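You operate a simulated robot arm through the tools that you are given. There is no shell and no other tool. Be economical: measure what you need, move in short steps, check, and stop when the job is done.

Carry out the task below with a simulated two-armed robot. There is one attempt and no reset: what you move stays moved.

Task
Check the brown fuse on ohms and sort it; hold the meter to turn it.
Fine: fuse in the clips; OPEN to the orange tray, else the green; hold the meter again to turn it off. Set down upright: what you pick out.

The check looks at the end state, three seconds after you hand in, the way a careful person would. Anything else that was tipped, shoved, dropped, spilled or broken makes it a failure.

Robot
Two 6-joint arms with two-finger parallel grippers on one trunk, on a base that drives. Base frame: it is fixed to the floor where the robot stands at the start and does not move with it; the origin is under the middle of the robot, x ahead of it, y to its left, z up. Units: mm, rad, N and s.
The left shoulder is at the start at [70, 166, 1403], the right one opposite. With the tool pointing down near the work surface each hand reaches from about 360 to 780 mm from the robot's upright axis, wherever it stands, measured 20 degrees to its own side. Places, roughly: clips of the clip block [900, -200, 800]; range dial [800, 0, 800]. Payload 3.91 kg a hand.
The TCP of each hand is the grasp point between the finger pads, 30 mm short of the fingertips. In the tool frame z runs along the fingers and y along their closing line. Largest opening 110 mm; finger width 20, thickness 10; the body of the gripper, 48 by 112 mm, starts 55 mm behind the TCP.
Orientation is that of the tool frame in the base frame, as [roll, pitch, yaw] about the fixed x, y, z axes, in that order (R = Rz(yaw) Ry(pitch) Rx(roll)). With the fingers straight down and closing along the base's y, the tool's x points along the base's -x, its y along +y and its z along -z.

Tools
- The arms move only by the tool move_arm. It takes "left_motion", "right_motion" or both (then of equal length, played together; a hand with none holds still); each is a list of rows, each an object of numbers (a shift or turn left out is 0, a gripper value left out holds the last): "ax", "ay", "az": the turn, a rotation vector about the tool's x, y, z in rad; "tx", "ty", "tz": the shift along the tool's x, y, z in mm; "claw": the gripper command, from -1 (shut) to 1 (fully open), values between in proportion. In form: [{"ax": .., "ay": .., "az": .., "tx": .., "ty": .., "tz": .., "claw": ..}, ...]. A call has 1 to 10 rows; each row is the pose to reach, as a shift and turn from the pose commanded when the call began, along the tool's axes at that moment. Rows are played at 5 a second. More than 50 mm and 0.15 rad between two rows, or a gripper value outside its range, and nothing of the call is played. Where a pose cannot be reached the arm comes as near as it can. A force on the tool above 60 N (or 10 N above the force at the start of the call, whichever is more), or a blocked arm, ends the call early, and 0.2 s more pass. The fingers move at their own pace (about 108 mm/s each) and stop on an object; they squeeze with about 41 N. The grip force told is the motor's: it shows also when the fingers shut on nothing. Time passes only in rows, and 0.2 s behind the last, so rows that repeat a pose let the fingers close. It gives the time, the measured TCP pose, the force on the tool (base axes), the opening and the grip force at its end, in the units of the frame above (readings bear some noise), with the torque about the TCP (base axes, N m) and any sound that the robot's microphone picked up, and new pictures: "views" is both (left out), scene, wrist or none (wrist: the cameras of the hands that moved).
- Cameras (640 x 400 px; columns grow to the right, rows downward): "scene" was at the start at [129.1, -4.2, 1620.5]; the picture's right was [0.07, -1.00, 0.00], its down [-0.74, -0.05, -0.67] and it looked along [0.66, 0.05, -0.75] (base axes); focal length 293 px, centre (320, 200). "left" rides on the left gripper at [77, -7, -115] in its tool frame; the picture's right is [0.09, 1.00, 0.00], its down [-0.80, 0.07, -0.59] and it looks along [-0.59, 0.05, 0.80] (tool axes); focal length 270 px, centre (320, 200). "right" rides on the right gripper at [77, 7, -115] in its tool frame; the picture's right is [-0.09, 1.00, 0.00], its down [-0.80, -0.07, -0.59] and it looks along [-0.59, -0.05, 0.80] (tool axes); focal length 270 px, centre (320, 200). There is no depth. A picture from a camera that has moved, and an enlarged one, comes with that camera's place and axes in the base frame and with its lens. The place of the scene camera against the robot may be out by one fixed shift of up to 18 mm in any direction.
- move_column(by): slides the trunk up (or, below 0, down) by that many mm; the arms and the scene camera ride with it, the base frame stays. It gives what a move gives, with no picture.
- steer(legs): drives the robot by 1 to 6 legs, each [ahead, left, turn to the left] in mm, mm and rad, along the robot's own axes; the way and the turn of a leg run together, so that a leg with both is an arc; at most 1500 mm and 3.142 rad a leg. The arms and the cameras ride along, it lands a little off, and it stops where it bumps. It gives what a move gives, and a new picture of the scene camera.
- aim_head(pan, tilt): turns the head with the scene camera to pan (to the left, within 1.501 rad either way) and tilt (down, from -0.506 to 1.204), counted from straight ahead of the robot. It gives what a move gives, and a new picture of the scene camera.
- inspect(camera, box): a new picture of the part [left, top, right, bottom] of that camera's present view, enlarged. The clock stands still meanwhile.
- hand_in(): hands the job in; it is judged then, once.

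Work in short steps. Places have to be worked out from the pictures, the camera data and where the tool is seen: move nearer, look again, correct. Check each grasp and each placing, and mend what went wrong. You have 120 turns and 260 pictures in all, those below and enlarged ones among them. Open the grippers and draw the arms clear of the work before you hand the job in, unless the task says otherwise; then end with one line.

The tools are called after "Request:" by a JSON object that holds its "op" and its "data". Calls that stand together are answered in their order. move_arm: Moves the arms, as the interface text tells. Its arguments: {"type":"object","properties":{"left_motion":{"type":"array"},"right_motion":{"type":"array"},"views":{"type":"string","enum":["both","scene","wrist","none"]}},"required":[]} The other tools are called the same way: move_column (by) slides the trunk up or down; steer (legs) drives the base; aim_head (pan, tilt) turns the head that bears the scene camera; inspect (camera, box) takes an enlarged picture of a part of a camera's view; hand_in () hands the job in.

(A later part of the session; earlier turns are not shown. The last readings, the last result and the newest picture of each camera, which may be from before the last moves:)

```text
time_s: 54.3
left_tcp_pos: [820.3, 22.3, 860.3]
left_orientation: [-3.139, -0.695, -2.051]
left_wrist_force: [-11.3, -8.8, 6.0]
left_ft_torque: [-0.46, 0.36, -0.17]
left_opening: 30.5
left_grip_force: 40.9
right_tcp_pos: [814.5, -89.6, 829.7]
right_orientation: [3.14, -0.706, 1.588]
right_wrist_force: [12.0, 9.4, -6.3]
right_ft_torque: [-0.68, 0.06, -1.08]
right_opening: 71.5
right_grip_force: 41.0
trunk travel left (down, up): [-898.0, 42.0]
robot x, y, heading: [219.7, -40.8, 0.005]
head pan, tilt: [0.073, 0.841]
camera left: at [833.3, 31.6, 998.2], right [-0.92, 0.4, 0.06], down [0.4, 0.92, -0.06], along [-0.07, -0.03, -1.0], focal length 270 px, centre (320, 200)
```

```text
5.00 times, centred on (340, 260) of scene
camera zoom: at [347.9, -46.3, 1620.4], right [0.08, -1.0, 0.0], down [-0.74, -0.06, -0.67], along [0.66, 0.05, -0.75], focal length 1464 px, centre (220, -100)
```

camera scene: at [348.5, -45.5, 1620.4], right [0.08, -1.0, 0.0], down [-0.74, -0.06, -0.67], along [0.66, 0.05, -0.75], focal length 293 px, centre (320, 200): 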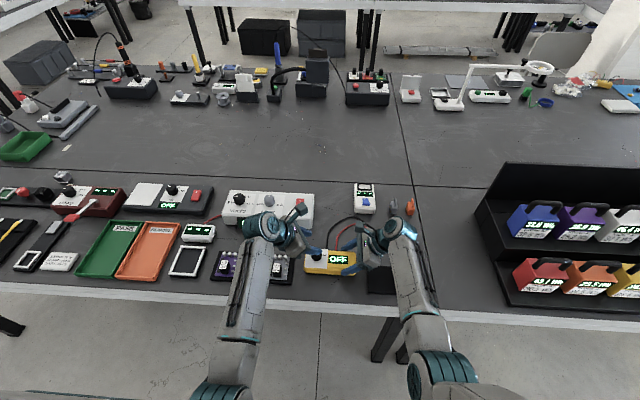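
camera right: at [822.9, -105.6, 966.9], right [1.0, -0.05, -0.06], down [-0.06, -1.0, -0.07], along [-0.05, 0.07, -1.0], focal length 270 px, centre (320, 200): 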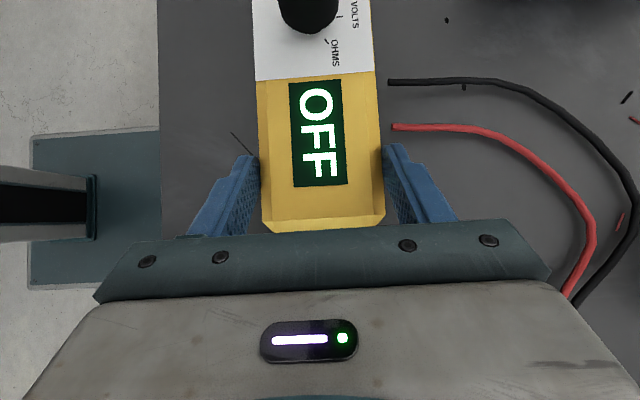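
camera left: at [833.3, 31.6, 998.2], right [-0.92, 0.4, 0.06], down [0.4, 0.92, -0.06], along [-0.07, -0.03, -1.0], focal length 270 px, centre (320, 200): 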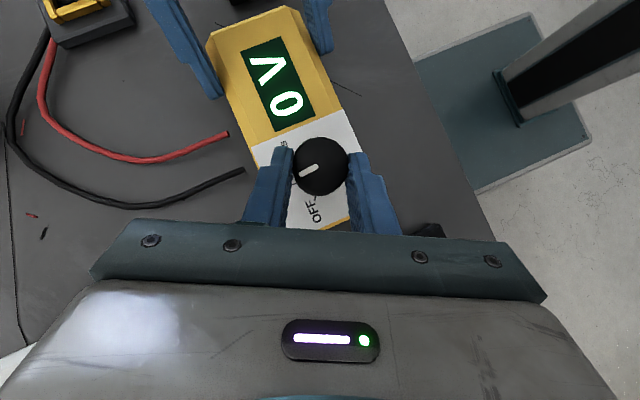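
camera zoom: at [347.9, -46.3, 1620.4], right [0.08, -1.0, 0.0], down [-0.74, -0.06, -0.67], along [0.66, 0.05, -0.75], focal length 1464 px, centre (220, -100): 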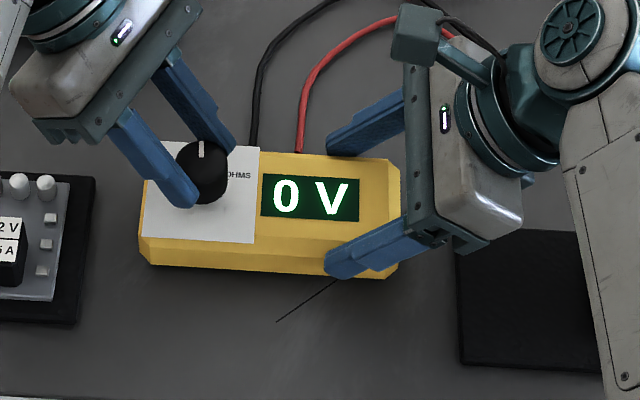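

The dial now reads VOLTS. I'll open, swing back around the knob, regrip, and make a second sweep.

Request:
{"op": "move_arm", "data": {"left_motion": [{"claw": -0.2}, {"claw": 0.0}, {"ax": 0.09, "az": -0.107, "tx": 0.1, "ty": 1.95, "tz": 0.1}, {"ax": 0.18, "az": -0.214, "tx": 0.4, "ty": 3.9, "tz": 0.35}, {"ax": 0.27, "az": -0.322, "tx": 0.9, "ty": 5.7, "tz": 0.8}, {"ax": 0.36, "az": -0.429, "tx": 1.65, "ty": 7.4, "tz": 1.4}, {"ax": 0.45, "az": -0.536, "tx": 2.5, "ty": 9.0, "tz": 2.1}, {"ax": 0.54, "az": -0.643, "tx": 3.6, "ty": 10.4, "tz": 3.0}, {"ax": 0.63, "az": -0.75, "tx": 4.8, "ty": 11.6, "tz": 4.0}, {"ax": 0.66, "az": -0.78, "tx": 4.8, "ty": 11.6, "tz": 4.0}], "views": "none"}}

Request:
{"op": "inspect", "data": {"camera": "left", "box": [220, 80, 440, 240]}}

```text
time_s: 56.5
left_tcp_pos: [806.6, 22.3, 860.9]
left_orientation: [-3.129, -0.7, -1.031]
left_wrist_force: [0.4, -0.4, 0.3]
left_ft_torque: [0.02, 0.0, -0.01]
left_opening: 55.0
left_grip_force: 0.0
right_tcp_pos: [815.5, -88.9, 830.0]
right_orientation: [3.139, -0.706, 1.588]
right_wrist_force: [-0.3, -0.8, 0.4]
right_ft_torque: [0.12, -0.03, 0.04]
right_opening: 71.6
right_grip_force: 41.7
trunk travel left (down, up): [-898.0, 42.0]
robot x, y, heading: [215.7, -44.6, 0.007]
head pan, tilt: [0.073, 0.841]
```

```text
2.50 times, centred on (330, 160) of left
camera zoom: at [804.7, 37.4, 998.0], right [-0.82, -0.58, 0.05], down [-0.58, 0.81, -0.06], along [0.0, -0.08, -1.0], focal length 676 px, centre (295, 300)
```

zoom: 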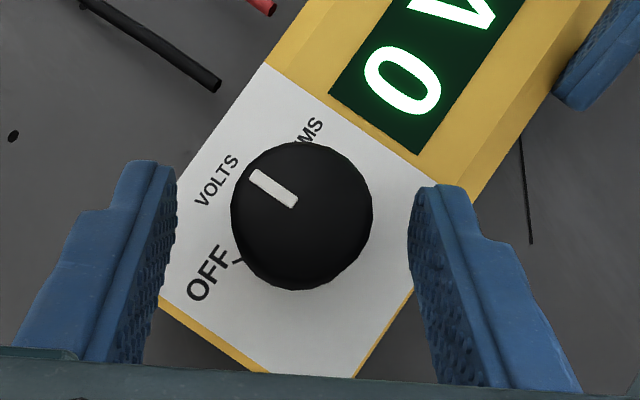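

Ready. I'll close on the knob, then sweep clockwise again.

Request:
{"op": "move_arm", "data": {"left_motion": [{"ty": 1, "claw": -0.3}, {"ty": 1, "claw": -0.6}, {"ty": 1, "claw": -0.6}], "views": "none"}}

Request:
{"op": "move_arm", "data": {"left_motion": [{"ax": -0.09, "az": 0.107, "tx": 0.1, "ty": -1.97, "tz": 0.1}, {"ax": -0.18, "az": 0.214, "tx": 0.4, "ty": -3.9, "tz": 0.35}, {"ax": -0.27, "az": 0.322, "tx": 0.9, "ty": -5.7, "tz": 0.8}, {"ax": -0.36, "az": 0.429, "tx": 1.65, "ty": -7.4, "tz": 1.4}, {"ax": -0.45, "az": 0.536, "tx": 2.5, "ty": -9.0, "tz": 2.1}, {"ax": -0.54, "az": 0.643, "tx": 3.6, "ty": -10.4, "tz": 3.0}, {"ax": -0.63, "az": 0.75, "tx": 4.8, "ty": -11.6, "tz": 4.0}, {"ax": -0.656, "az": 0.781, "tx": 5.2, "ty": -12, "tz": 4.3}, {"ax": -0.656, "az": 0.781, "tx": 5.2, "ty": -12, "tz": 4.3}], "views": "none"}}

Request:
{"op": "inspect", "data": {"camera": "scene", "box": [280, 220, 400, 300]}}

Request:
{"op": "inspect", "data": {"camera": "left", "box": [220, 80, 440, 240]}}

```text
time_s: 57.3
left_tcp_pos: [806.4, 21.5, 861.1]
left_orientation: [-3.13, -0.7, -1.033]
left_wrist_force: [0.9, 2.2, 0.1]
left_ft_torque: [-0.26, 0.44, 0.04]
left_opening: 31.1
left_grip_force: 41.1
right_tcp_pos: [814.8, -90.7, 830.9]
right_orientation: [3.141, -0.704, 1.59]
right_wrist_force: [-1.1, -0.8, -0.3]
right_ft_torque: [0.38, -0.46, 0.1]
right_opening: 71.2
right_grip_force: 40.7
trunk travel left (down, up): [-898.0, 42.0]
robot x, y, heading: [217.4, -40.3, 0.005]
head pan, tilt: [0.073, 0.841]
```

```text
time_s: 59.3
left_tcp_pos: [822.1, 22.8, 861.0]
left_orientation: [-3.137, -0.693, -2.052]
left_wrist_force: [-11.0, -5.9, 7.9]
left_ft_torque: [-0.13, 0.72, -0.16]
left_opening: 30.6
left_grip_force: 41.0
right_tcp_pos: [815.0, -90.3, 830.6]
right_orientation: [3.14, -0.707, 1.588]
right_wrist_force: [10.8, 6.3, -6.6]
right_ft_torque: [-0.91, -0.27, -1.01]
right_opening: 71.4
right_grip_force: 41.2
trunk travel left (down, up): [-898.0, 42.0]
robot x, y, heading: [215.9, -42.5, 0.007]
head pan, tilt: [0.073, 0.841]
```

```text
5.00 times, centred on (340, 260) of scene
camera zoom: at [348.0, -46.7, 1620.4], right [0.08, -1.0, 0.0], down [-0.74, -0.06, -0.67], along [0.66, 0.05, -0.75], focal length 1464 px, centre (220, -100)
```

zoom: 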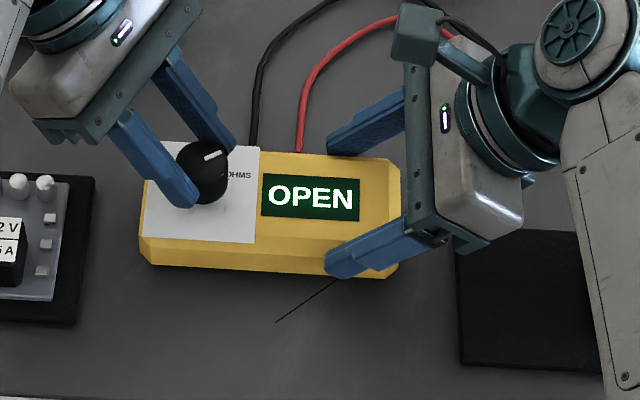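

```text
2.50 times, centred on (330, 160) of left
camera zoom: at [833.0, 31.3, 998.4], right [-0.92, 0.4, 0.05], down [0.4, 0.92, -0.06], along [-0.07, -0.03, -1.0], focal length 676 px, centre (295, 300)
```

zoom: 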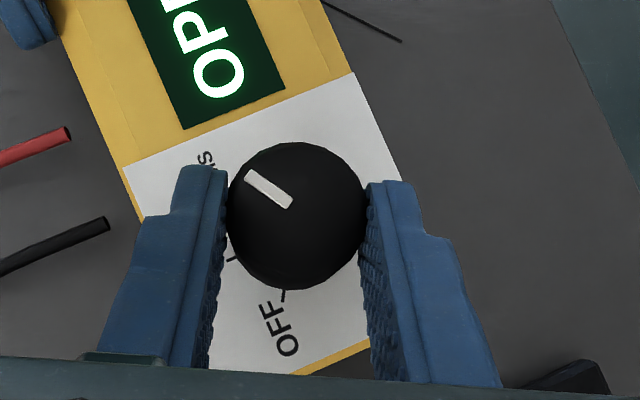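

The display reads OPEN on ohms. Before trusting it I'll confirm the fuse is properly seated, so I'm releasing both hands upward to look.

Request:
{"op": "move_arm", "data": {"left_motion": [{"claw": -0.2}, {"claw": 0.0}, {"tx": 13, "tz": -15}, {"tx": 26, "tz": -31}, {"tx": 45, "tz": -54}, {"tx": 45, "tz": -54}, {"tx": 20, "tz": -75}], "right_motion": [{"claw": -0.2}, {"claw": -0.2}, {"claw": -0.2}, {"claw": 0.45}, {"claw": 0.7}, {"claw": 0.7}, {"claw": 0.7, "tx": 10, "tz": -12}], "views": "none"}}

Request:
{"op": "move_arm", "data": {"right_motion": [{"tx": 20, "tz": -24}, {"tx": 45, "tz": -53}, {"tx": 58, "tz": -70, "ty": 20}, {"tx": 45, "tz": -90, "ty": 60}, {"tx": 20, "tz": -110, "ty": 90}, {"tx": -10, "tz": -130, "ty": 105}], "views": "both"}}

Request:
{"op": "inspect", "data": {"camera": "scene", "box": [270, 200, 430, 300]}}

```text
time_s: 60.9
left_tcp_pos: [836.7, 52.0, 931.4]
left_orientation: [-3.135, -0.695, -2.049]
left_wrist_force: [0.4, 0.0, -0.8]
left_ft_torque: [-0.04, 0.0, -0.01]
left_opening: 54.9
left_grip_force: 0.1
right_tcp_pos: [815.5, -88.4, 846.2]
right_orientation: [-3.141, -0.702, 1.585]
right_wrist_force: [0.1, 0.3, -0.5]
right_ft_torque: [-0.03, 0.0, -0.03]
right_opening: 93.6
right_grip_force: 0.0
trunk travel left (down, up): [-898.0, 42.0]
robot x, y, heading: [218.7, -43.7, 0.004]
head pan, tilt: [0.073, 0.841]
```

```text
time_s: 62.3
left_tcp_pos: [837.0, 51.1, 930.8]
left_orientation: [-3.137, -0.691, -2.054]
left_wrist_force: [-0.2, -0.2, 0.5]
left_ft_torque: [0.01, -0.01, -0.01]
left_opening: 55.0
left_grip_force: 0.0
right_tcp_pos: [922.1, -180.4, 938.0]
right_orientation: [3.141, -0.704, 1.588]
right_wrist_force: [0.0, -0.1, -1.1]
right_ft_torque: [0.02, -0.01, 0.01]
right_opening: 93.8
right_grip_force: 0.0
trunk travel left (down, up): [-898.0, 42.0]
robot x, y, heading: [216.0, -42.0, 0.001]
head pan, tilt: [0.073, 0.841]
camera scene: at [348.1, -48.4, 1620.5], right [0.08, -1.0, 0.0], down [-0.74, -0.06, -0.67], along [0.66, 0.05, -0.75], focal length 293 px, centre (320, 200)
camera right: at [930.2, -196.9, 1074.6], right [1.0, -0.05, -0.06], down [-0.06, -1.0, -0.07], along [-0.05, 0.07, -1.0], focal length 270 px, centre (320, 200)
```

scene: 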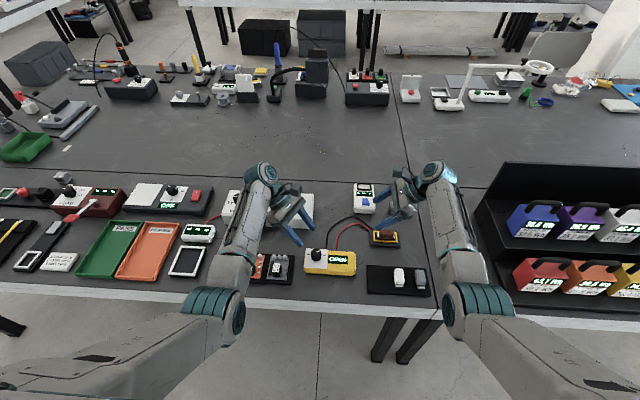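
right: 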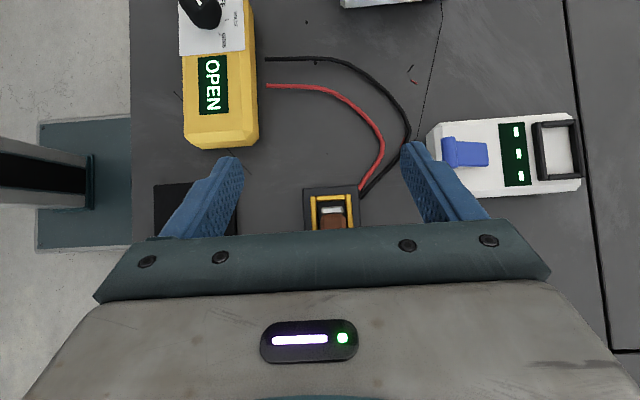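

```text
4.00 times, centred on (350, 250) of scene
camera zoom: at [348.1, -48.4, 1620.5], right [0.08, -1.0, 0.0], down [-0.74, -0.06, -0.67], along [0.66, 0.05, -0.75], focal length 1171 px, centre (200, 0)
```

zoom: 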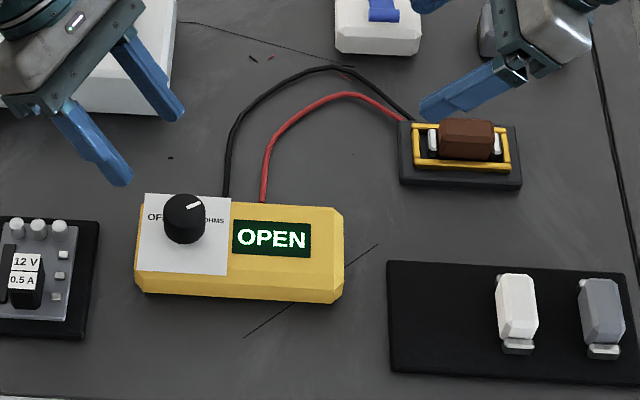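

I'll move the right hand 60 mm toward -y for an overhead look at the seated fuse.

Request:
{"op": "move_arm", "data": {"right_motion": [{"tx": -23, "tz": -19}, {"tx": -46, "tz": -38}, {"tx": -46, "tz": -38}], "views": "none"}}

Request:
{"op": "inspect", "data": {"camera": "right", "box": [270, 90, 390, 210]}}

```text
time_s: 63.1
left_tcp_pos: [836.6, 53.8, 931.1]
left_orientation: [-3.132, -0.694, -2.052]
left_wrist_force: [0.5, 0.6, -0.5]
left_ft_torque: [0.06, -0.02, 0.01]
left_opening: 54.9
left_grip_force: 0.0
right_tcp_pos: [924.5, -238.9, 938.8]
right_orientation: [3.138, -0.704, 1.589]
right_wrist_force: [-0.2, -0.1, -0.1]
right_ft_torque: [0.02, 0.02, -0.01]
right_opening: 93.5
right_grip_force: 0.2
trunk travel left (down, up): [-898.0, 42.0]
robot x, y, heading: [219.3, -40.4, 0.009]
head pan, tilt: [0.073, 0.841]
```

```text
3.33 times, centred on (330, 150) of right
camera zoom: at [932.3, -254.2, 1074.9], right [1.0, -0.05, -0.06], down [-0.06, -1.0, -0.07], along [-0.05, 0.07, -1.0], focal length 901 px, centre (287, 367)
```

zoom: 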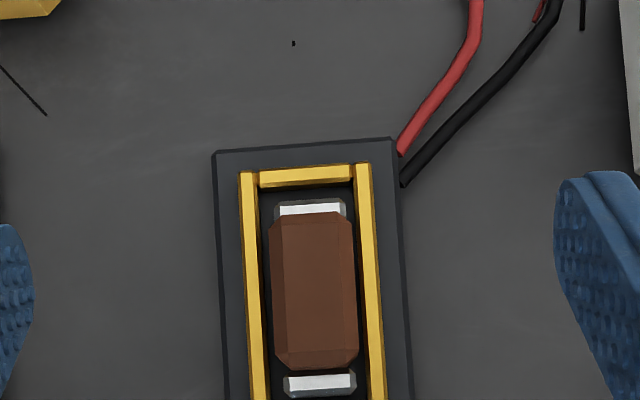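

Looks seated and parallel. I'll check the lower end too.

Request:
{"op": "inspect", "data": {"camera": "right", "box": [270, 130, 390, 240]}}

```text
3.64 times, centred on (330, 185) of right
camera zoom: at [932.3, -254.2, 1074.9], right [1.0, -0.05, -0.06], down [-0.06, -1.0, -0.07], along [-0.05, 0.07, -1.0], focal length 983 px, centre (284, 254)
```

zoom: 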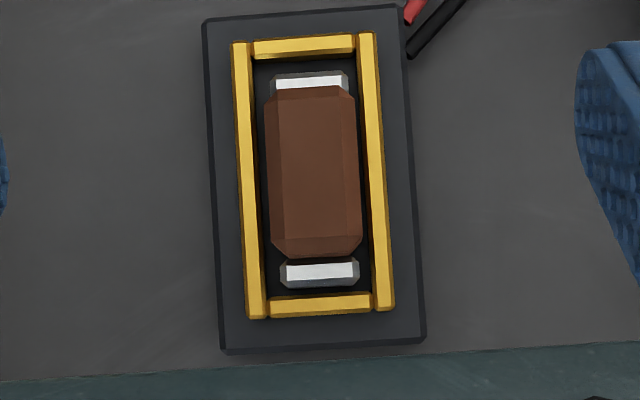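

The fuse is properly seated inside the frame. I'll straighten the right hand over it, then grip it and check that the reading holds.

Request:
{"op": "move_arm", "data": {"right_motion": [{"ay": -0.14, "claw": -0.15}, {"ay": -0.28, "tx": 3, "tz": 5}, {"ay": -0.42, "tx": 6, "tz": 10, "ty": 3}, {"ay": -0.56, "tx": 6, "tz": 20, "ty": 3}, {"ay": -0.704, "tx": 6, "tz": 31, "ty": 3}, {"ay": -0.704, "tx": 6, "tz": 31, "ty": 3}], "views": "wrist"}}

Request:
{"op": "inspect", "data": {"camera": "right", "box": [220, 50, 420, 200]}}

```text
time_s: 64.5
left_tcp_pos: [836.8, 50.6, 930.8]
left_orientation: [-3.137, -0.694, -2.05]
left_wrist_force: [0.2, -0.2, -0.4]
left_ft_torque: [0.0, 0.03, -0.06]
left_opening: 55.1
left_grip_force: 0.0
right_tcp_pos: [925.7, -214.4, 917.6]
right_orientation: [3.14, 0.001, 1.586]
right_wrist_force: [0.2, -0.7, -0.7]
right_ft_torque: [0.01, 0.02, 0.01]
right_opening: 46.8
right_grip_force: 0.1
trunk travel left (down, up): [-898.0, 42.0]
robot x, y, heading: [218.6, -42.4, 0.006]
head pan, tilt: [0.073, 0.841]
camera right: at [932.3, -137.6, 1031.9], right [1.0, -0.07, 0.0], down [-0.06, -0.8, 0.59], along [-0.04, -0.59, -0.8], focal length 270 px, centre (320, 200)
```

right: 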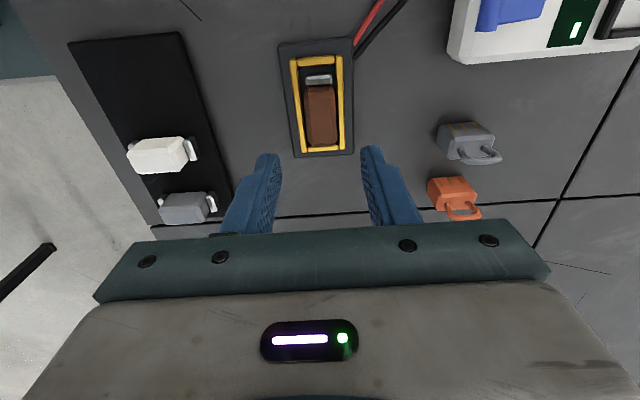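

```text
2.67 times, centred on (320, 125) of right
camera zoom: at [932.3, -137.6, 1031.9], right [1.0, -0.07, 0.0], down [-0.06, -0.8, 0.59], along [-0.04, -0.59, -0.8], focal length 721 px, centre (320, 400)
```

zoom: 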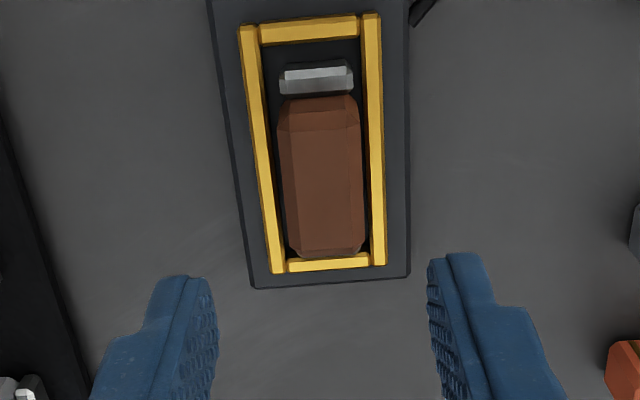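

I'll shift 2 mm in x and descend to z≈834, just above the bars, then grip.

Request:
{"op": "move_arm", "data": {"right_motion": [{"tz": 30, "ty": 2, "az": 0.015}, {"tz": 60, "ty": 2, "az": 0.015}, {"tz": 76, "ty": 2, "az": 0.015}, {"tz": 83, "ty": 2, "az": 0.015}, {"tz": 83, "ty": 2, "az": 0.015}, {"tz": 83, "ty": 2, "az": 0.015, "claw": -0.4}, {"tz": 83, "ty": 2, "az": 0.015, "claw": -1}, {"tz": 83, "ty": 2, "az": 0.015, "claw": -1}], "views": "wrist"}}

Request:
{"op": "inspect", "data": {"camera": "scene", "box": [270, 200, 430, 300]}}

```text
time_s: 66.3
left_tcp_pos: [838.0, 52.0, 931.5]
left_orientation: [-3.137, -0.694, -2.052]
left_wrist_force: [-0.7, 0.7, 0.3]
left_ft_torque: [-0.03, -0.01, 0.0]
left_opening: 54.9
left_grip_force: 0.0
right_tcp_pos: [926.4, -214.2, 833.8]
right_orientation: [3.14, -0.001, 1.571]
right_wrist_force: [-0.1, 0.2, 0.3]
right_ft_torque: [-0.01, -0.03, -0.01]
right_opening: 22.8
right_grip_force: 40.9
trunk travel left (down, up): [-898.0, 42.0]
robot x, y, heading: [215.2, -42.3, 0.004]
head pan, tilt: [0.073, 0.841]
camera right: at [935.4, -137.5, 948.1], right [1.0, -0.09, 0.0], down [-0.07, -0.8, 0.59], along [-0.05, -0.59, -0.8], focal length 270 px, centre (320, 200)
```

right: 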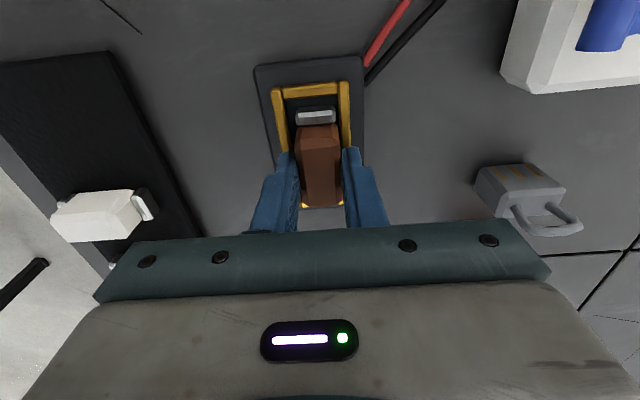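

```text
4.00 times, centred on (350, 250) of scene
camera zoom: at [348.0, -46.6, 1620.5], right [0.08, -1.0, 0.0], down [-0.74, -0.06, -0.67], along [0.66, 0.05, -0.75], focal length 1171 px, centre (200, 0)
```

zoom: 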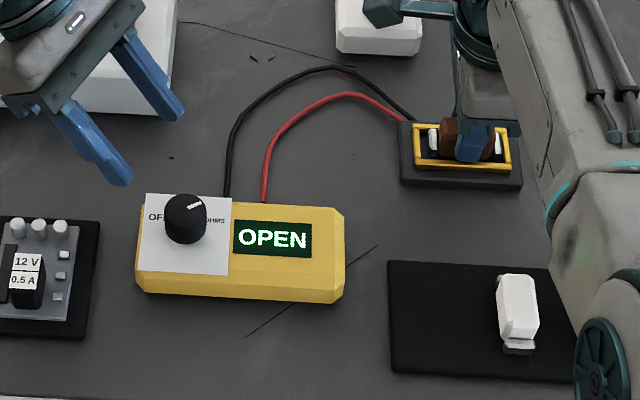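

Gripped. I'll nudge it about 2 mm toward the pocket centre and press lightly to see if the reading changes.

Request:
{"op": "move_arm", "data": {"right_motion": [{"tx": 1}, {"tx": 2}, {"tx": 2, "tz": 1.5}, {"tx": 2, "tz": 2}], "views": "none"}}

Request:
{"op": "inspect", "data": {"camera": "scene", "box": [300, 220, 430, 300]}}

```text
time_s: 67.3
left_tcp_pos: [837.4, 52.8, 931.0]
left_orientation: [-3.134, -0.692, -2.051]
left_wrist_force: [0.6, -0.1, 0.1]
left_ft_torque: [-0.02, 0.03, 0.0]
left_opening: 55.3
left_grip_force: 0.1
right_tcp_pos: [926.5, -212.8, 833.7]
right_orientation: [3.139, 0.0, 1.572]
right_wrist_force: [-1.1, -0.8, 1.1]
right_ft_torque: [0.01, 0.05, 0.02]
right_opening: 23.0
right_grip_force: 40.9
trunk travel left (down, up): [-898.0, 42.0]
robot x, y, heading: [222.9, -43.7, 0.005]
head pan, tilt: [0.073, 0.841]
```

```text
4.92 times, centred on (365, 260) of scene
camera zoom: at [347.5, -46.7, 1620.5], right [0.08, -1.0, 0.0], down [-0.74, -0.06, -0.67], along [0.66, 0.05, -0.75], focal length 1442 px, centre (98, -95)
```

zoom: 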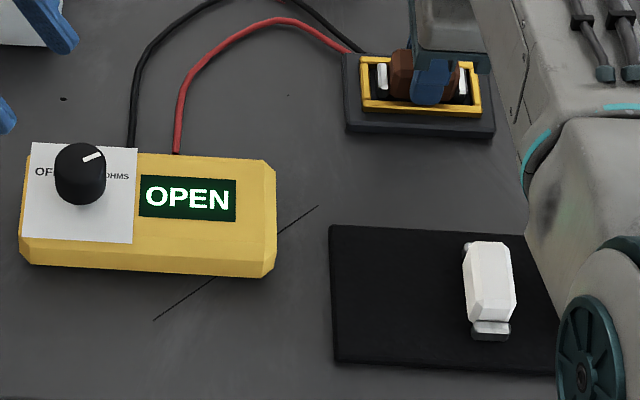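

Still OPEN, so the fuse goes to the orange tray. I'll lift it out and pull back to x≈820, high, for the drive left.

Request:
{"op": "move_arm", "data": {"right_motion": [{"tz": -15}, {"tz": -50}, {"tz": -95}, {"tz": -130}, {"tz": -130, "ty": -45}, {"tz": -130, "ty": -90}, {"tz": -130, "ty": -108}], "left_motion": [{"tz": -10}, {"tz": -20}, {"tz": -30}, {"tz": -30}, {"tz": -30}, {"tz": -30}, {"tz": -30}], "views": "wrist"}}

```text
time_s: 68.9
left_tcp_pos: [845.2, 69.4, 953.7]
left_orientation: [-3.136, -0.693, -2.049]
left_wrist_force: [-0.5, -0.4, -0.2]
left_ft_torque: [-0.01, -0.03, -0.02]
left_opening: 54.9
left_grip_force: 0.1
right_tcp_pos: [820.0, -213.4, 961.7]
right_orientation: [-3.141, 0.0, 1.569]
right_wrist_force: [0.0, -0.9, -1.0]
right_ft_torque: [0.02, 0.02, -0.01]
right_opening: 23.1
right_grip_force: 40.8
trunk travel left (down, up): [-898.0, 42.0]
robot x, y, heading: [216.5, -42.6, 0.0]
head pan, tilt: [0.073, 0.841]
camera right: at [827.8, -136.4, 1076.6], right [1.0, -0.09, 0.0], down [-0.07, -0.8, 0.59], along [-0.05, -0.59, -0.8], focal length 270 px, centre (320, 200)
camera left: at [856.7, 78.0, 1091.3], right [-0.92, 0.4, 0.05], down [0.39, 0.92, -0.05], along [-0.07, -0.03, -1.0], focal length 270 px, centre (320, 200)
```

right: 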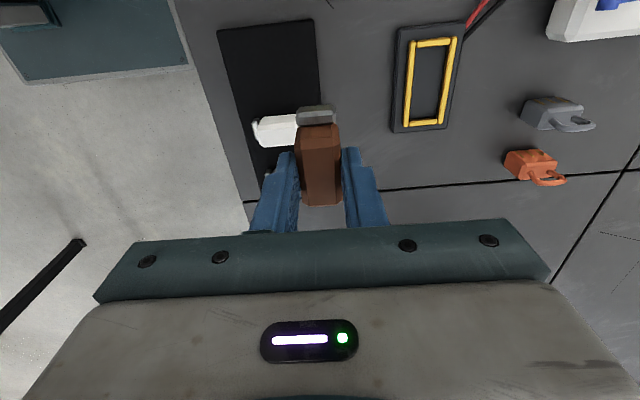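
left: 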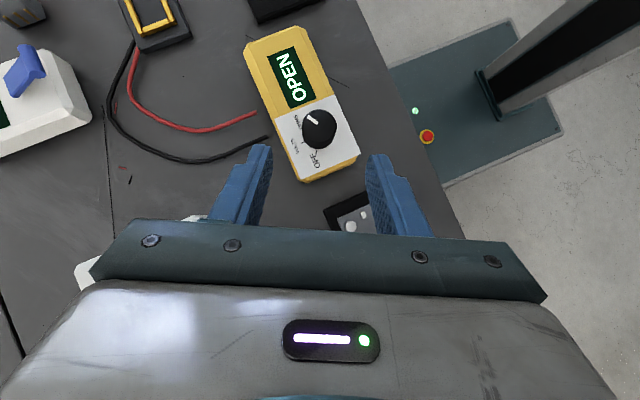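

The fuse is held, still upright. I'll strafe left ~755 mm so the right hand is over the orange tray near (818,541).

Request:
{"op": "steer", "data": {"legs": [[0, 755, 0]]}}

Request:
{"op": "inspect", "data": {"camera": "right", "box": [0, 0, 640, 400]}}

```text
time_s: 73.0
left_tcp_pos: [846.6, 814.7, 954.2]
left_orientation: [-3.136, -0.695, -2.058]
left_wrist_force: [-0.3, 1.1, -0.4]
left_ft_torque: [0.0, 0.02, 0.01]
left_opening: 54.9
left_grip_force: 0.0
right_tcp_pos: [818.9, 531.9, 962.8]
right_orientation: [3.14, -0.001, 1.564]
right_wrist_force: [-0.7, 0.7, -0.4]
right_ft_torque: [-0.01, 0.02, 0.0]
right_opening: 22.9
right_grip_force: 40.9
trunk travel left (down, up): [-898.0, 42.0]
robot x, y, heading: [220.1, 707.0, -0.007]
head pan, tilt: [0.073, 0.841]
camera scene: at [348.5, 701.7, 1620.5], right [0.07, -1.0, 0.0], down [-0.74, -0.05, -0.67], along [0.67, 0.05, -0.75], focal length 293 px, centre (320, 200)
```

scene: 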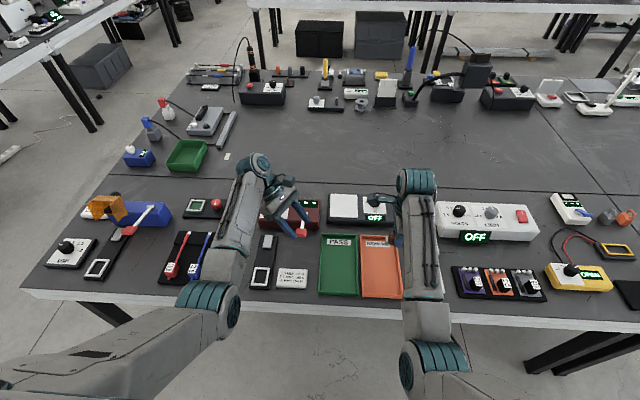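

```text
1.00 times, centred on (320, 200) of right (not enlarged: the box is as wide or as high as the picture)
camera zoom: at [827.8, 608.7, 1076.7], right [1.0, -0.09, 0.0], down [-0.08, -0.8, 0.59], along [-0.06, -0.59, -0.8], focal length 270 px, centre (320, 200)
```

zoom: 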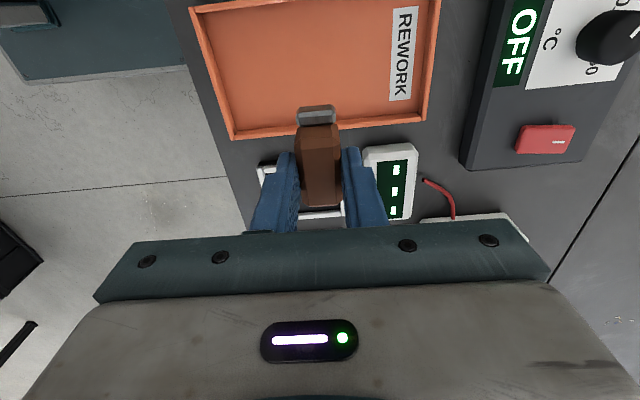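

The REWORK tray spans about x 720–929, y 497–608. I'll shift +20 in y to its centre and descend to z≈850.

Request:
{"op": "move_arm", "data": {"right_motion": [{"tx": 20}, {"tx": 20, "tz": 40}, {"tx": 20, "tz": 80}, {"tx": 20, "tz": 108}, {"tx": 20, "tz": 108}], "views": "wrist"}}

```text
time_s: 74.2
left_tcp_pos: [847.2, 814.8, 954.2]
left_orientation: [-3.134, -0.691, -2.057]
left_wrist_force: [-0.6, -0.1, 0.5]
left_ft_torque: [0.03, 0.02, 0.03]
left_opening: 55.0
left_grip_force: 0.1
right_tcp_pos: [819.2, 553.3, 853.9]
right_orientation: [3.141, -0.001, 1.564]
right_wrist_force: [-0.7, -0.1, -0.1]
right_ft_torque: [-0.01, 0.0, -0.02]
right_opening: 22.9
right_grip_force: 41.1
trunk travel left (down, up): [-898.0, 42.0]
robot x, y, heading: [217.6, 707.8, -0.006]
head pan, tilt: [0.073, 0.841]
camera right: at [827.3, 629.6, 969.0], right [1.0, -0.09, 0.0], down [-0.08, -0.8, 0.59], along [-0.05, -0.59, -0.8], focal length 270 px, centre (320, 200)
```

right: 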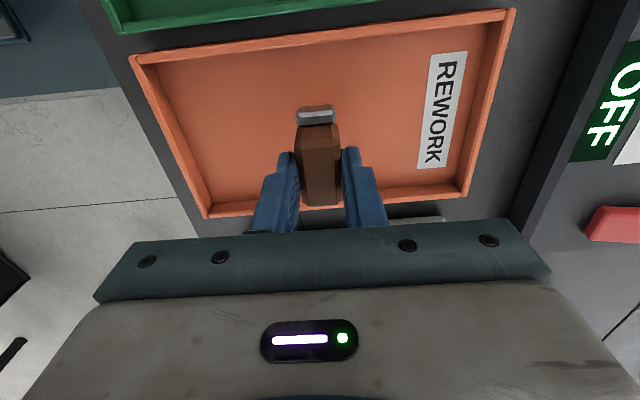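

Centred over the tray. I'll lower 20 mm, then feel for contact.

Request:
{"op": "move_arm", "data": {"right_motion": [{"tz": 6, "tx": 2}, {"tz": 12, "tx": 3}, {"tz": 17, "tx": 3}, {"tz": 20, "tx": 3}], "views": "none"}}

Request:
{"op": "move_arm", "data": {"right_motion": [{"tz": 2}, {"tz": 4}, {"tz": 6}], "views": "wrist"}}

```text
time_s: 75.2
left_tcp_pos: [846.6, 816.0, 955.0]
left_orientation: [-3.136, -0.693, -2.057]
left_wrist_force: [-0.2, -0.6, -0.6]
left_ft_torque: [-0.06, 0.02, -0.02]
left_opening: 55.1
left_grip_force: 0.1
right_tcp_pos: [819.6, 555.7, 833.8]
right_orientation: [-3.141, 0.0, 1.564]
right_wrist_force: [-0.7, 1.0, 0.0]
right_ft_torque: [-0.02, -0.01, 0.01]
right_opening: 22.7
right_grip_force: 41.2
trunk travel left (down, up): [-898.0, 42.0]
robot x, y, heading: [218.9, 708.0, -0.005]
head pan, tilt: [0.073, 0.841]
```

```text
time_s: 76.0
left_tcp_pos: [846.4, 815.7, 954.3]
left_orientation: [-3.136, -0.693, -2.057]
left_wrist_force: [0.1, 0.4, 0.3]
left_ft_torque: [0.0, 0.0, 0.01]
left_opening: 55.0
left_grip_force: 0.0
right_tcp_pos: [819.4, 555.6, 828.9]
right_orientation: [3.138, -0.002, 1.565]
right_wrist_force: [-0.5, 0.4, -1.1]
right_ft_torque: [0.03, 0.05, -0.04]
right_opening: 22.9
right_grip_force: 40.8
trunk travel left (down, up): [-898.0, 42.0]
robot x, y, heading: [221.5, 704.0, -0.006]
head pan, tilt: [0.073, 0.841]
camera right: at [827.7, 632.9, 943.0], right [1.0, -0.09, 0.0], down [-0.08, -0.8, 0.59], along [-0.06, -0.59, -0.8], focal length 270 px, centre (320, 200)
```

right: 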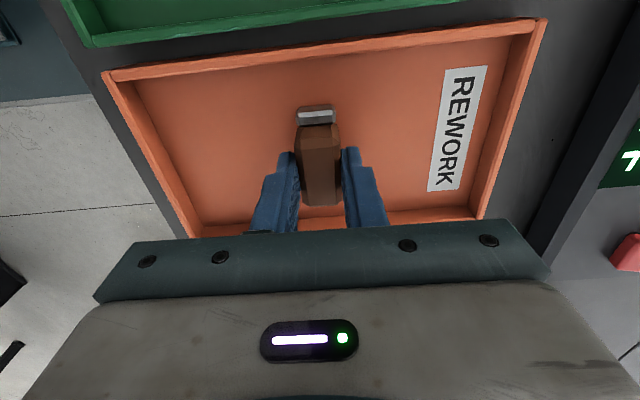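

No contact yet; I'll continue in small steps.

Request:
{"op": "move_arm", "data": {"right_motion": [{"tz": 2}, {"tz": 4}, {"tz": 6}], "views": "none"}}

```text
time_s: 76.8
left_tcp_pos: [843.6, 815.0, 957.2]
left_orientation: [-3.13, -0.692, -2.06]
left_wrist_force: [0.2, 0.5, 0.1]
left_ft_torque: [-0.01, 0.01, 0.02]
left_opening: 55.2
left_grip_force: 0.1
right_tcp_pos: [819.3, 555.8, 826.6]
right_orientation: [3.132, 0.0, 1.564]
right_wrist_force: [-0.3, -2.0, 23.4]
right_ft_torque: [-0.04, 0.28, 0.03]
right_opening: 22.7
right_grip_force: 40.9
trunk travel left (down, up): [-898.0, 42.0]
robot x, y, heading: [219.4, 710.6, -0.002]
head pan, tilt: [0.073, 0.841]
```

Contact with 23 N. I'll ease up 3 mm, then release and lift.

Request:
{"op": "move_arm", "data": {"right_motion": [{"tz": -2}, {"tz": -3.5}, {"tz": -3.5, "claw": -0.4}, {"tz": -3.5, "claw": -0.2}, {"tz": -3.5, "claw": -0.1}, {"tz": -25, "claw": -0.1}, {"tz": -65, "claw": -0.1}, {"tz": -110, "claw": -0.1}, {"tz": -130, "claw": -0.1}], "views": "wrist"}}

Request:
{"op": "inspect", "data": {"camera": "right", "box": [180, 0, 460, 180]}}

Request:
{"op": "inspect", "data": {"camera": "scene", "box": [310, 180, 440, 310]}}

```text
time_s: 78.8
left_tcp_pos: [846.3, 814.7, 954.2]
left_orientation: [-3.133, -0.693, -2.058]
left_wrist_force: [-0.3, 1.0, 0.0]
left_ft_torque: [-0.03, 0.02, 0.0]
left_opening: 55.1
left_grip_force: 0.1
right_tcp_pos: [819.2, 555.1, 952.5]
right_orientation: [3.14, 0.0, 1.563]
right_wrist_force: [0.2, 0.7, -0.1]
right_ft_torque: [-0.01, 0.01, -0.03]
right_opening: 49.4
right_grip_force: 0.0
trunk travel left (down, up): [-898.0, 42.0]
robot x, y, heading: [217.5, 710.0, -0.003]
head pan, tilt: [0.073, 0.841]
camera right: at [827.2, 631.9, 1067.8], right [1.0, -0.09, 0.0], down [-0.08, -0.8, 0.59], along [-0.06, -0.59, -0.8], focal length 270 px, centre (320, 200)
```

right: 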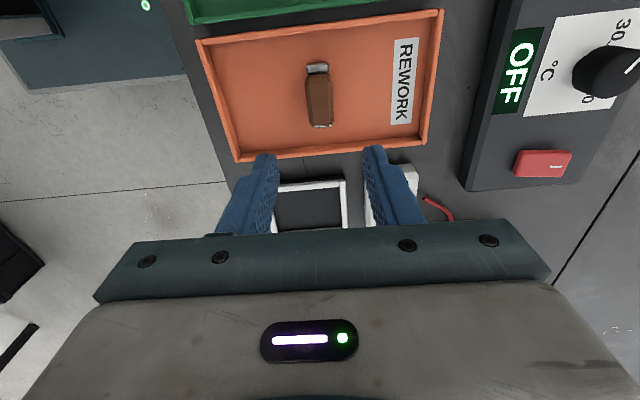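

```text
2.22 times, centred on (320, 90) of right
camera zoom: at [827.2, 631.9, 1067.8], right [1.0, -0.09, 0.0], down [-0.08, -0.8, 0.59], along [-0.06, -0.59, -0.8], focal length 601 px, centre (320, 444)
```

zoom: 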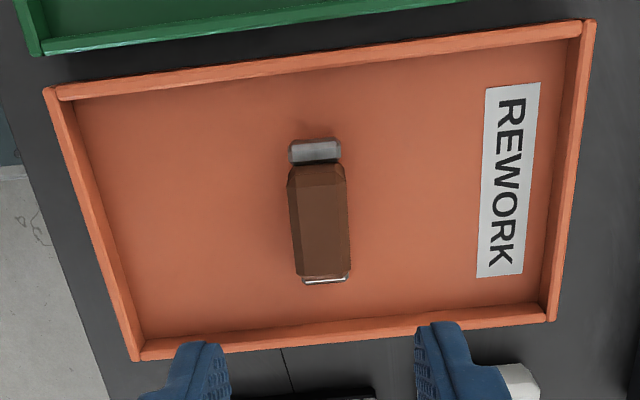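

```text
3.08 times, centred on (375, 245) of scene
camera zoom: at [348.4, 702.8, 1620.4], right [0.07, -1.0, 0.0], down [-0.74, -0.05, -0.67], along [0.67, 0.05, -0.75], focal length 901 px, centre (151, 62)
```

zoom: 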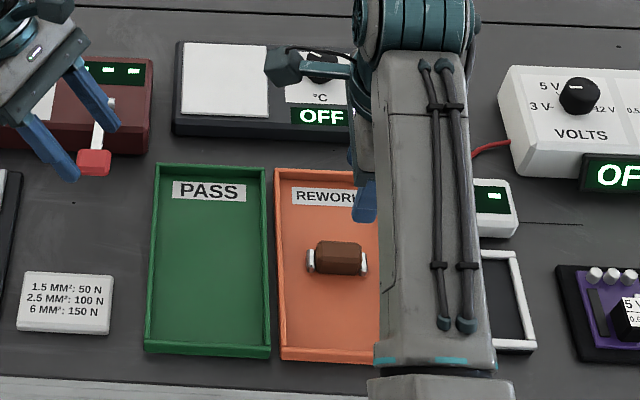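

The fuse sits upright in the orange tray. I'll drive back to the meter.

Request:
{"op": "steer", "data": {"legs": [[0, -751, 0]]}}

Request:
{"op": "move_arm", "data": {"right_motion": [{"ay": 0.14, "claw": 0.7}, {"ay": 0.28}, {"ay": 0.42}, {"ay": 0.56}, {"ay": 0.7}, {"ay": 0.7}], "views": "wrist"}}

```text
time_s: 82.9
left_tcp_pos: [843.4, 55.8, 954.1]
left_orientation: [-3.135, -0.693, -2.054]
left_wrist_force: [-0.4, -0.7, -1.0]
left_ft_torque: [0.02, 0.01, -0.01]
left_opening: 54.8
left_grip_force: 0.2
right_tcp_pos: [817.7, -204.5, 953.7]
right_orientation: [3.141, -0.001, 1.568]
right_wrist_force: [0.7, -0.2, 0.7]
right_ft_torque: [0.03, 0.02, 0.01]
right_opening: 49.9
right_grip_force: 0.1
trunk travel left (down, up): [-898.0, 42.0]
robot x, y, heading: [217.6, -53.1, 0.003]
head pan, tilt: [0.073, 0.841]
camera scene: at [346.4, -58.0, 1620.5], right [0.07, -1.0, 0.0], down [-0.74, -0.05, -0.67], along [0.66, 0.05, -0.75], focal length 293 px, centre (320, 200)
```

scene: 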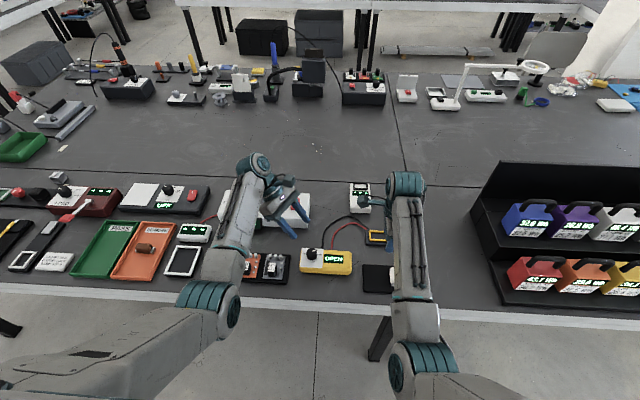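

```text
time_s: 84.3
left_tcp_pos: [845.1, 55.5, 954.2]
left_orientation: [-3.135, -0.694, -2.055]
left_wrist_force: [0.4, 0.5, -0.5]
left_ft_torque: [0.02, 0.01, -0.02]
left_opening: 54.9
left_grip_force: 0.0
right_tcp_pos: [817.3, -204.0, 952.8]
right_orientation: [3.14, -0.704, 1.567]
right_wrist_force: [0.6, 0.2, 0.0]
right_ft_torque: [-0.01, -0.01, -0.03]
right_opening: 93.3
right_grip_force: 0.1
trunk travel left (down, up): [-898.0, 42.0]
robot x, y, heading: [216.4, -54.0, -0.002]
head pan, tilt: [0.073, 0.841]
camera right: at [824.8, -220.3, 1090.2], right [1.0, -0.07, -0.06], down [-0.07, -1.0, -0.06], along [-0.05, 0.07, -1.0], focal length 270 px, centre (320, 200)
```

right: 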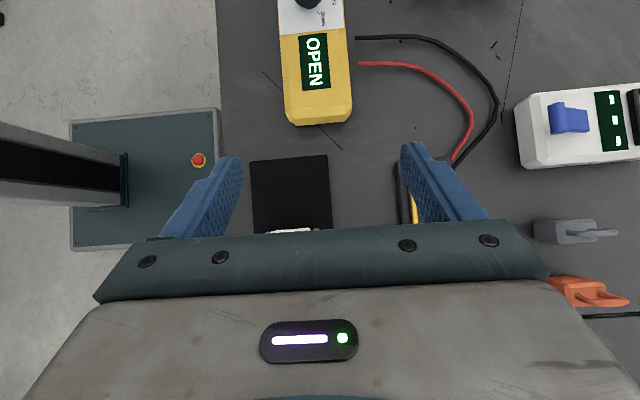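

I'll move the leaning right hand back over the meter's right part.

Request:
{"op": "move_arm", "data": {"right_motion": [{"tx": 25, "tz": 25, "ty": -1}, {"tx": 48, "tz": 50, "ty": -1}, {"tx": 65, "tz": 75, "ty": -1}, {"tx": 70, "tz": 92, "ty": -1}, {"tx": 70, "tz": 92, "ty": -1}], "views": "wrist"}}

```text
time_s: 85.5
left_tcp_pos: [844.2, 54.3, 955.2]
left_orientation: [-3.137, -0.692, -2.056]
left_wrist_force: [1.1, 0.0, -0.8]
left_ft_torque: [0.03, 0.0, 0.01]
left_opening: 54.7
left_grip_force: 0.0
right_tcp_pos: [817.1, -93.3, 927.8]
right_orientation: [3.14, -0.7, 1.567]
right_wrist_force: [-0.7, 0.1, 0.0]
right_ft_torque: [0.01, -0.02, 0.0]
right_opening: 93.5
right_grip_force: 0.0
trunk travel left (down, up): [-898.0, 42.0]
robot x, y, heading: [211.2, -58.0, -0.001]
head pan, tilt: [0.073, 0.841]
camera right: at [824.3, -107.4, 1064.1], right [1.0, -0.07, -0.06], down [-0.07, -1.0, -0.06], along [-0.05, 0.07, -1.0], focal length 270 px, centre (320, 200)
```

right: 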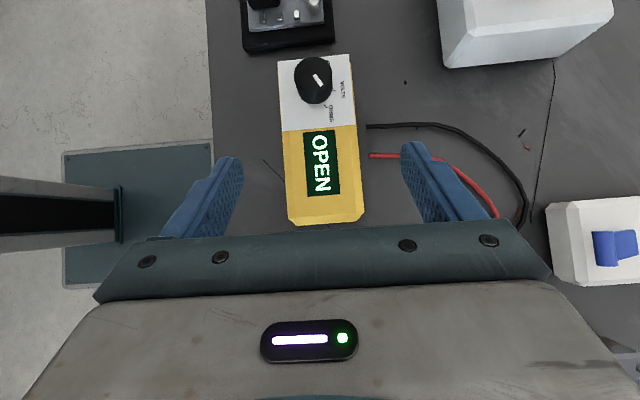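

Aligned. I'll descend and grip the meter as before.

Request:
{"op": "move_arm", "data": {"right_motion": [{"tx": -15, "tz": 20, "ty": -1.5, "az": -0.015}, {"tx": -35, "tz": 45, "ty": -1.5, "az": -0.015}, {"tx": -50, "tz": 64, "ty": -1.5, "az": -0.015}, {"tx": -60, "tz": 76, "ty": -1.5, "az": -0.015}, {"tx": -60, "tz": 76, "ty": -1.5, "az": -0.015, "claw": 0.4}, {"tx": -60, "tz": 76, "ty": -1.5, "az": -0.015, "claw": 0.3}, {"tx": -60, "tz": 76, "ty": -1.5, "az": -0.015, "claw": 0.2}, {"tx": -60, "tz": 76, "ty": -1.5, "az": -0.015, "claw": -0.2}, {"tx": -60, "tz": 76, "ty": -1.5, "az": -0.015, "claw": -0.2}], "views": "wrist"}}

Request:
{"op": "inspect", "data": {"camera": "left", "box": [200, 60, 440, 240]}}

```text
time_s: 87.5
left_tcp_pos: [844.7, 54.5, 953.9]
left_orientation: [-3.136, -0.693, -2.054]
left_wrist_force: [-0.8, -0.6, -0.3]
left_ft_torque: [0.01, -0.01, 0.03]
left_opening: 55.2
left_grip_force: 0.0
right_tcp_pos: [814.8, -90.6, 830.9]
right_orientation: [3.127, -0.7, 1.586]
right_wrist_force: [-0.5, 0.2, -0.3]
right_ft_torque: [0.03, -0.03, 0.06]
right_opening: 71.5
right_grip_force: 41.1
trunk travel left (down, up): [-898.0, 42.0]
robot x, y, heading: [214.2, -53.8, 0.003]
head pan, tilt: [0.073, 0.841]
camera right: at [821.5, -105.3, 968.1], right [1.0, -0.06, -0.05], down [-0.06, -1.0, -0.06], along [-0.04, 0.06, -1.0], focal length 270 px, centre (320, 200)
```

right: 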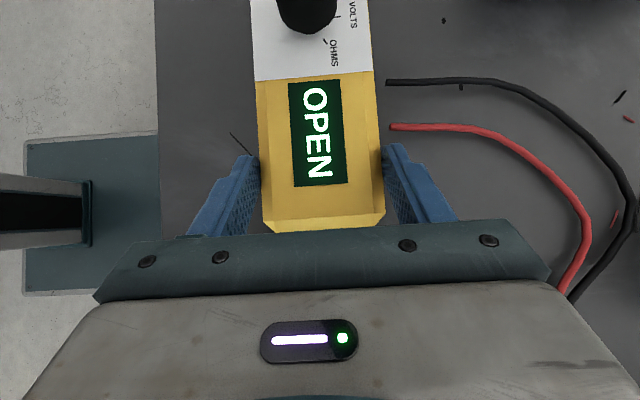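

```text
2.22 times, centred on (320, 150) of left
camera zoom: at [855.4, 63.2, 1091.5], right [-0.91, 0.4, 0.05], down [0.4, 0.92, -0.05], along [-0.07, -0.03, -1.0], focal length 601 px, centre (320, 311)
```

zoom: 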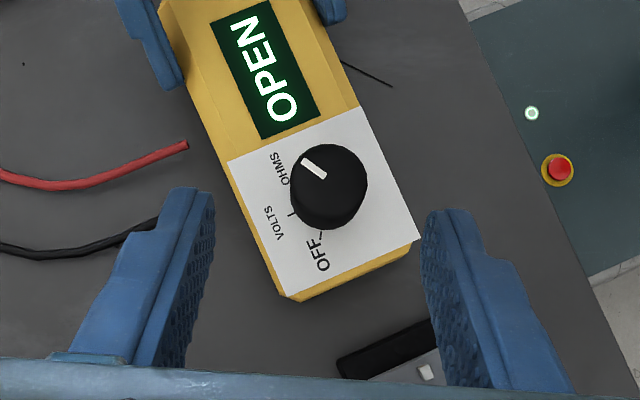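

Meter held. The left hand is already at the right yaw for the counterclockwise sweep, so I'll bring it down to just above the knob.

Request:
{"op": "move_arm", "data": {"left_motion": [{"tx": -3, "ty": 2, "tz": 25}, {"tx": -6, "ty": 4, "tz": 50}, {"tx": -8, "ty": 5.9, "tz": 71}, {"tx": -20, "ty": 5.9, "tz": 86}, {"tx": -20, "ty": 5.9, "tz": 86}], "views": "none"}}

Request:
{"op": "inspect", "data": {"camera": "left", "box": [220, 80, 440, 240]}}

```text
time_s: 88.7
left_tcp_pos: [821.1, 20.7, 873.9]
left_orientation: [-3.136, -0.693, -2.056]
left_wrist_force: [-0.6, -0.4, 0.1]
left_ft_torque: [0.01, -0.05, 0.0]
left_opening: 55.1
left_grip_force: 0.1
right_tcp_pos: [814.7, -89.8, 831.3]
right_orientation: [3.128, -0.7, 1.586]
right_wrist_force: [-0.1, -0.2, 0.3]
right_ft_torque: [-0.09, 0.05, -0.01]
right_opening: 71.6
right_grip_force: 40.9
trunk travel left (down, up): [-898.0, 42.0]
robot x, y, heading: [217.6, -57.8, -0.005]
head pan, tilt: [0.073, 0.841]
```

```text
2.50 times, centred on (330, 160) of left
camera zoom: at [833.4, 29.3, 1012.2], right [-0.91, 0.4, 0.05], down [0.4, 0.92, -0.05], along [-0.07, -0.03, -1.0], focal length 676 px, centre (295, 300)
```

zoom: 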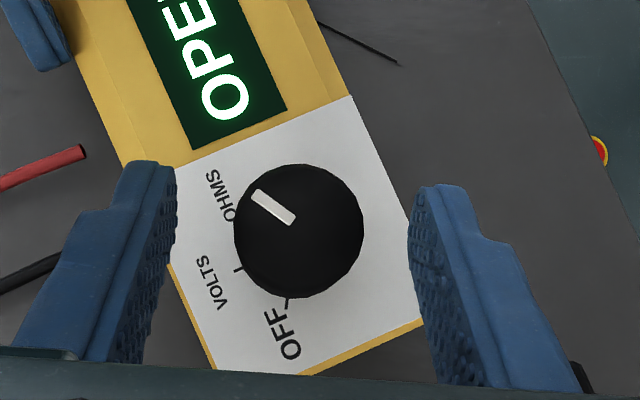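

A 2 mm correction back, then descend 13 mm and close on the knob.

Request:
{"op": "move_arm", "data": {"left_motion": [{"tx": -5, "ty": 1, "tz": 4.5}, {"tx": -9.8, "ty": 1, "tz": 8.7}, {"tx": -9.8, "ty": 1, "tz": 8.7, "claw": -0.3}, {"tx": -9.8, "ty": 1, "tz": 8.7, "claw": -0.6}, {"tx": -9.8, "ty": 1, "tz": 8.7, "claw": -0.6}], "views": "none"}}

Request:
{"op": "inspect", "data": {"camera": "left", "box": [220, 80, 440, 240]}}

```text
time_s: 89.9
left_tcp_pos: [821.2, 23.6, 863.2]
left_orientation: [-3.136, -0.693, -2.053]
left_wrist_force: [6.9, -2.2, -0.4]
left_ft_torque: [0.23, 0.21, 0.09]
left_opening: 31.1
left_grip_force: 40.8
right_tcp_pos: [815.6, -89.7, 830.9]
right_orientation: [3.128, -0.701, 1.589]
right_wrist_force: [-5.2, 2.9, 0.7]
right_ft_torque: [-0.11, -0.38, 0.56]
right_opening: 71.5
right_grip_force: 40.9
trunk travel left (down, up): [-898.0, 42.0]
robot x, y, heading: [215.6, -53.6, -0.001]
head pan, tilt: [0.073, 0.841]
```

```text
2.50 times, centred on (330, 160) of left
camera zoom: at [832.7, 32.3, 999.9], right [-0.92, 0.4, 0.05], down [0.4, 0.92, -0.05], along [-0.07, -0.03, -1.0], focal length 676 px, centre (295, 300)
```

zoom: 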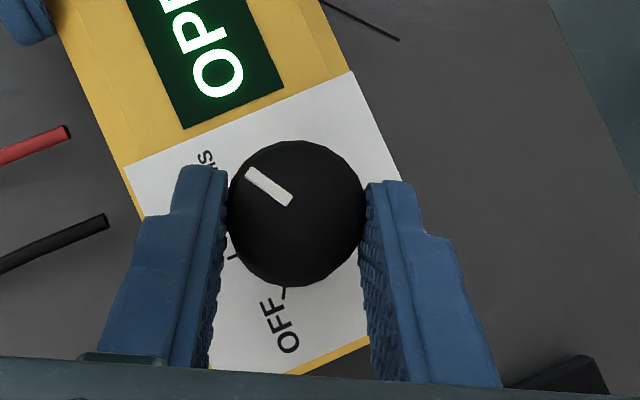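

Good grip. Counterclockwise sweep now, from OHMS to VOLTS.

Request:
{"op": "move_arm", "data": {"left_motion": [{"ax": 0.09, "az": -0.107, "tx": 0.1, "ty": 1.95, "tz": 0.1}, {"ax": 0.18, "az": -0.214, "tx": 0.4, "ty": 3.9, "tz": 0.35}, {"ax": 0.27, "az": -0.322, "tx": 0.9, "ty": 5.7, "tz": 0.8}, {"ax": 0.36, "az": -0.429, "tx": 1.65, "ty": 7.4, "tz": 1.4}, {"ax": 0.45, "az": -0.536, "tx": 2.5, "ty": 9.0, "tz": 2.1}, {"ax": 0.54, "az": -0.643, "tx": 3.6, "ty": 10.4, "tz": 3.0}, {"ax": 0.63, "az": -0.75, "tx": 4.8, "ty": 11.6, "tz": 4.0}, {"ax": 0.66, "az": -0.785, "tx": 5.2, "ty": 12, "tz": 4.3}, {"ax": 0.66, "az": -0.785, "tx": 5.2, "ty": 12, "tz": 4.3}], "views": "none"}}

Request:
{"op": "inspect", "data": {"camera": "left", "box": [220, 40, 440, 240]}}

```text
time_s: 91.9
left_tcp_pos: [806.5, 23.7, 862.4]
left_orientation: [-3.133, -0.702, -1.03]
left_wrist_force: [-7.6, -13.8, 9.8]
left_ft_torque: [-0.97, 0.3, -0.14]
left_opening: 30.9
left_grip_force: 41.3
right_tcp_pos: [814.8, -90.5, 832.0]
right_orientation: [3.128, -0.699, 1.586]
right_wrist_force: [6.1, 12.9, -6.4]
right_ft_torque: [-0.3, 0.05, -0.64]
right_opening: 71.4
right_grip_force: 40.9
trunk travel left (down, up): [-898.0, 42.0]
robot x, y, heading: [219.0, -56.1, 0.005]
head pan, tilt: [0.073, 0.841]
```

```text
2.00 times, centred on (330, 140) of left
camera zoom: at [803.4, 38.4, 1000.0], right [-0.82, -0.58, 0.05], down [-0.58, 0.81, -0.06], along [0.0, -0.08, -1.0], focal length 541 px, centre (300, 320)
```

zoom: 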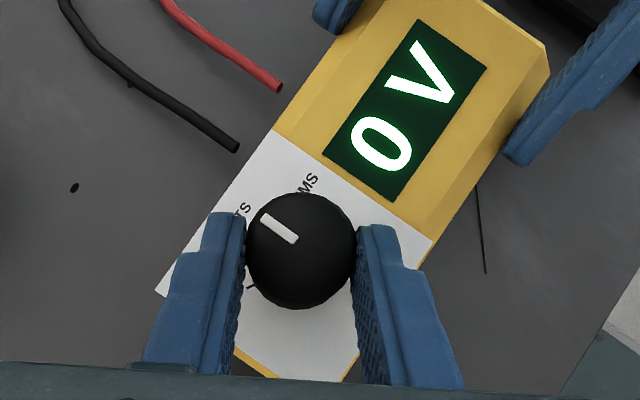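

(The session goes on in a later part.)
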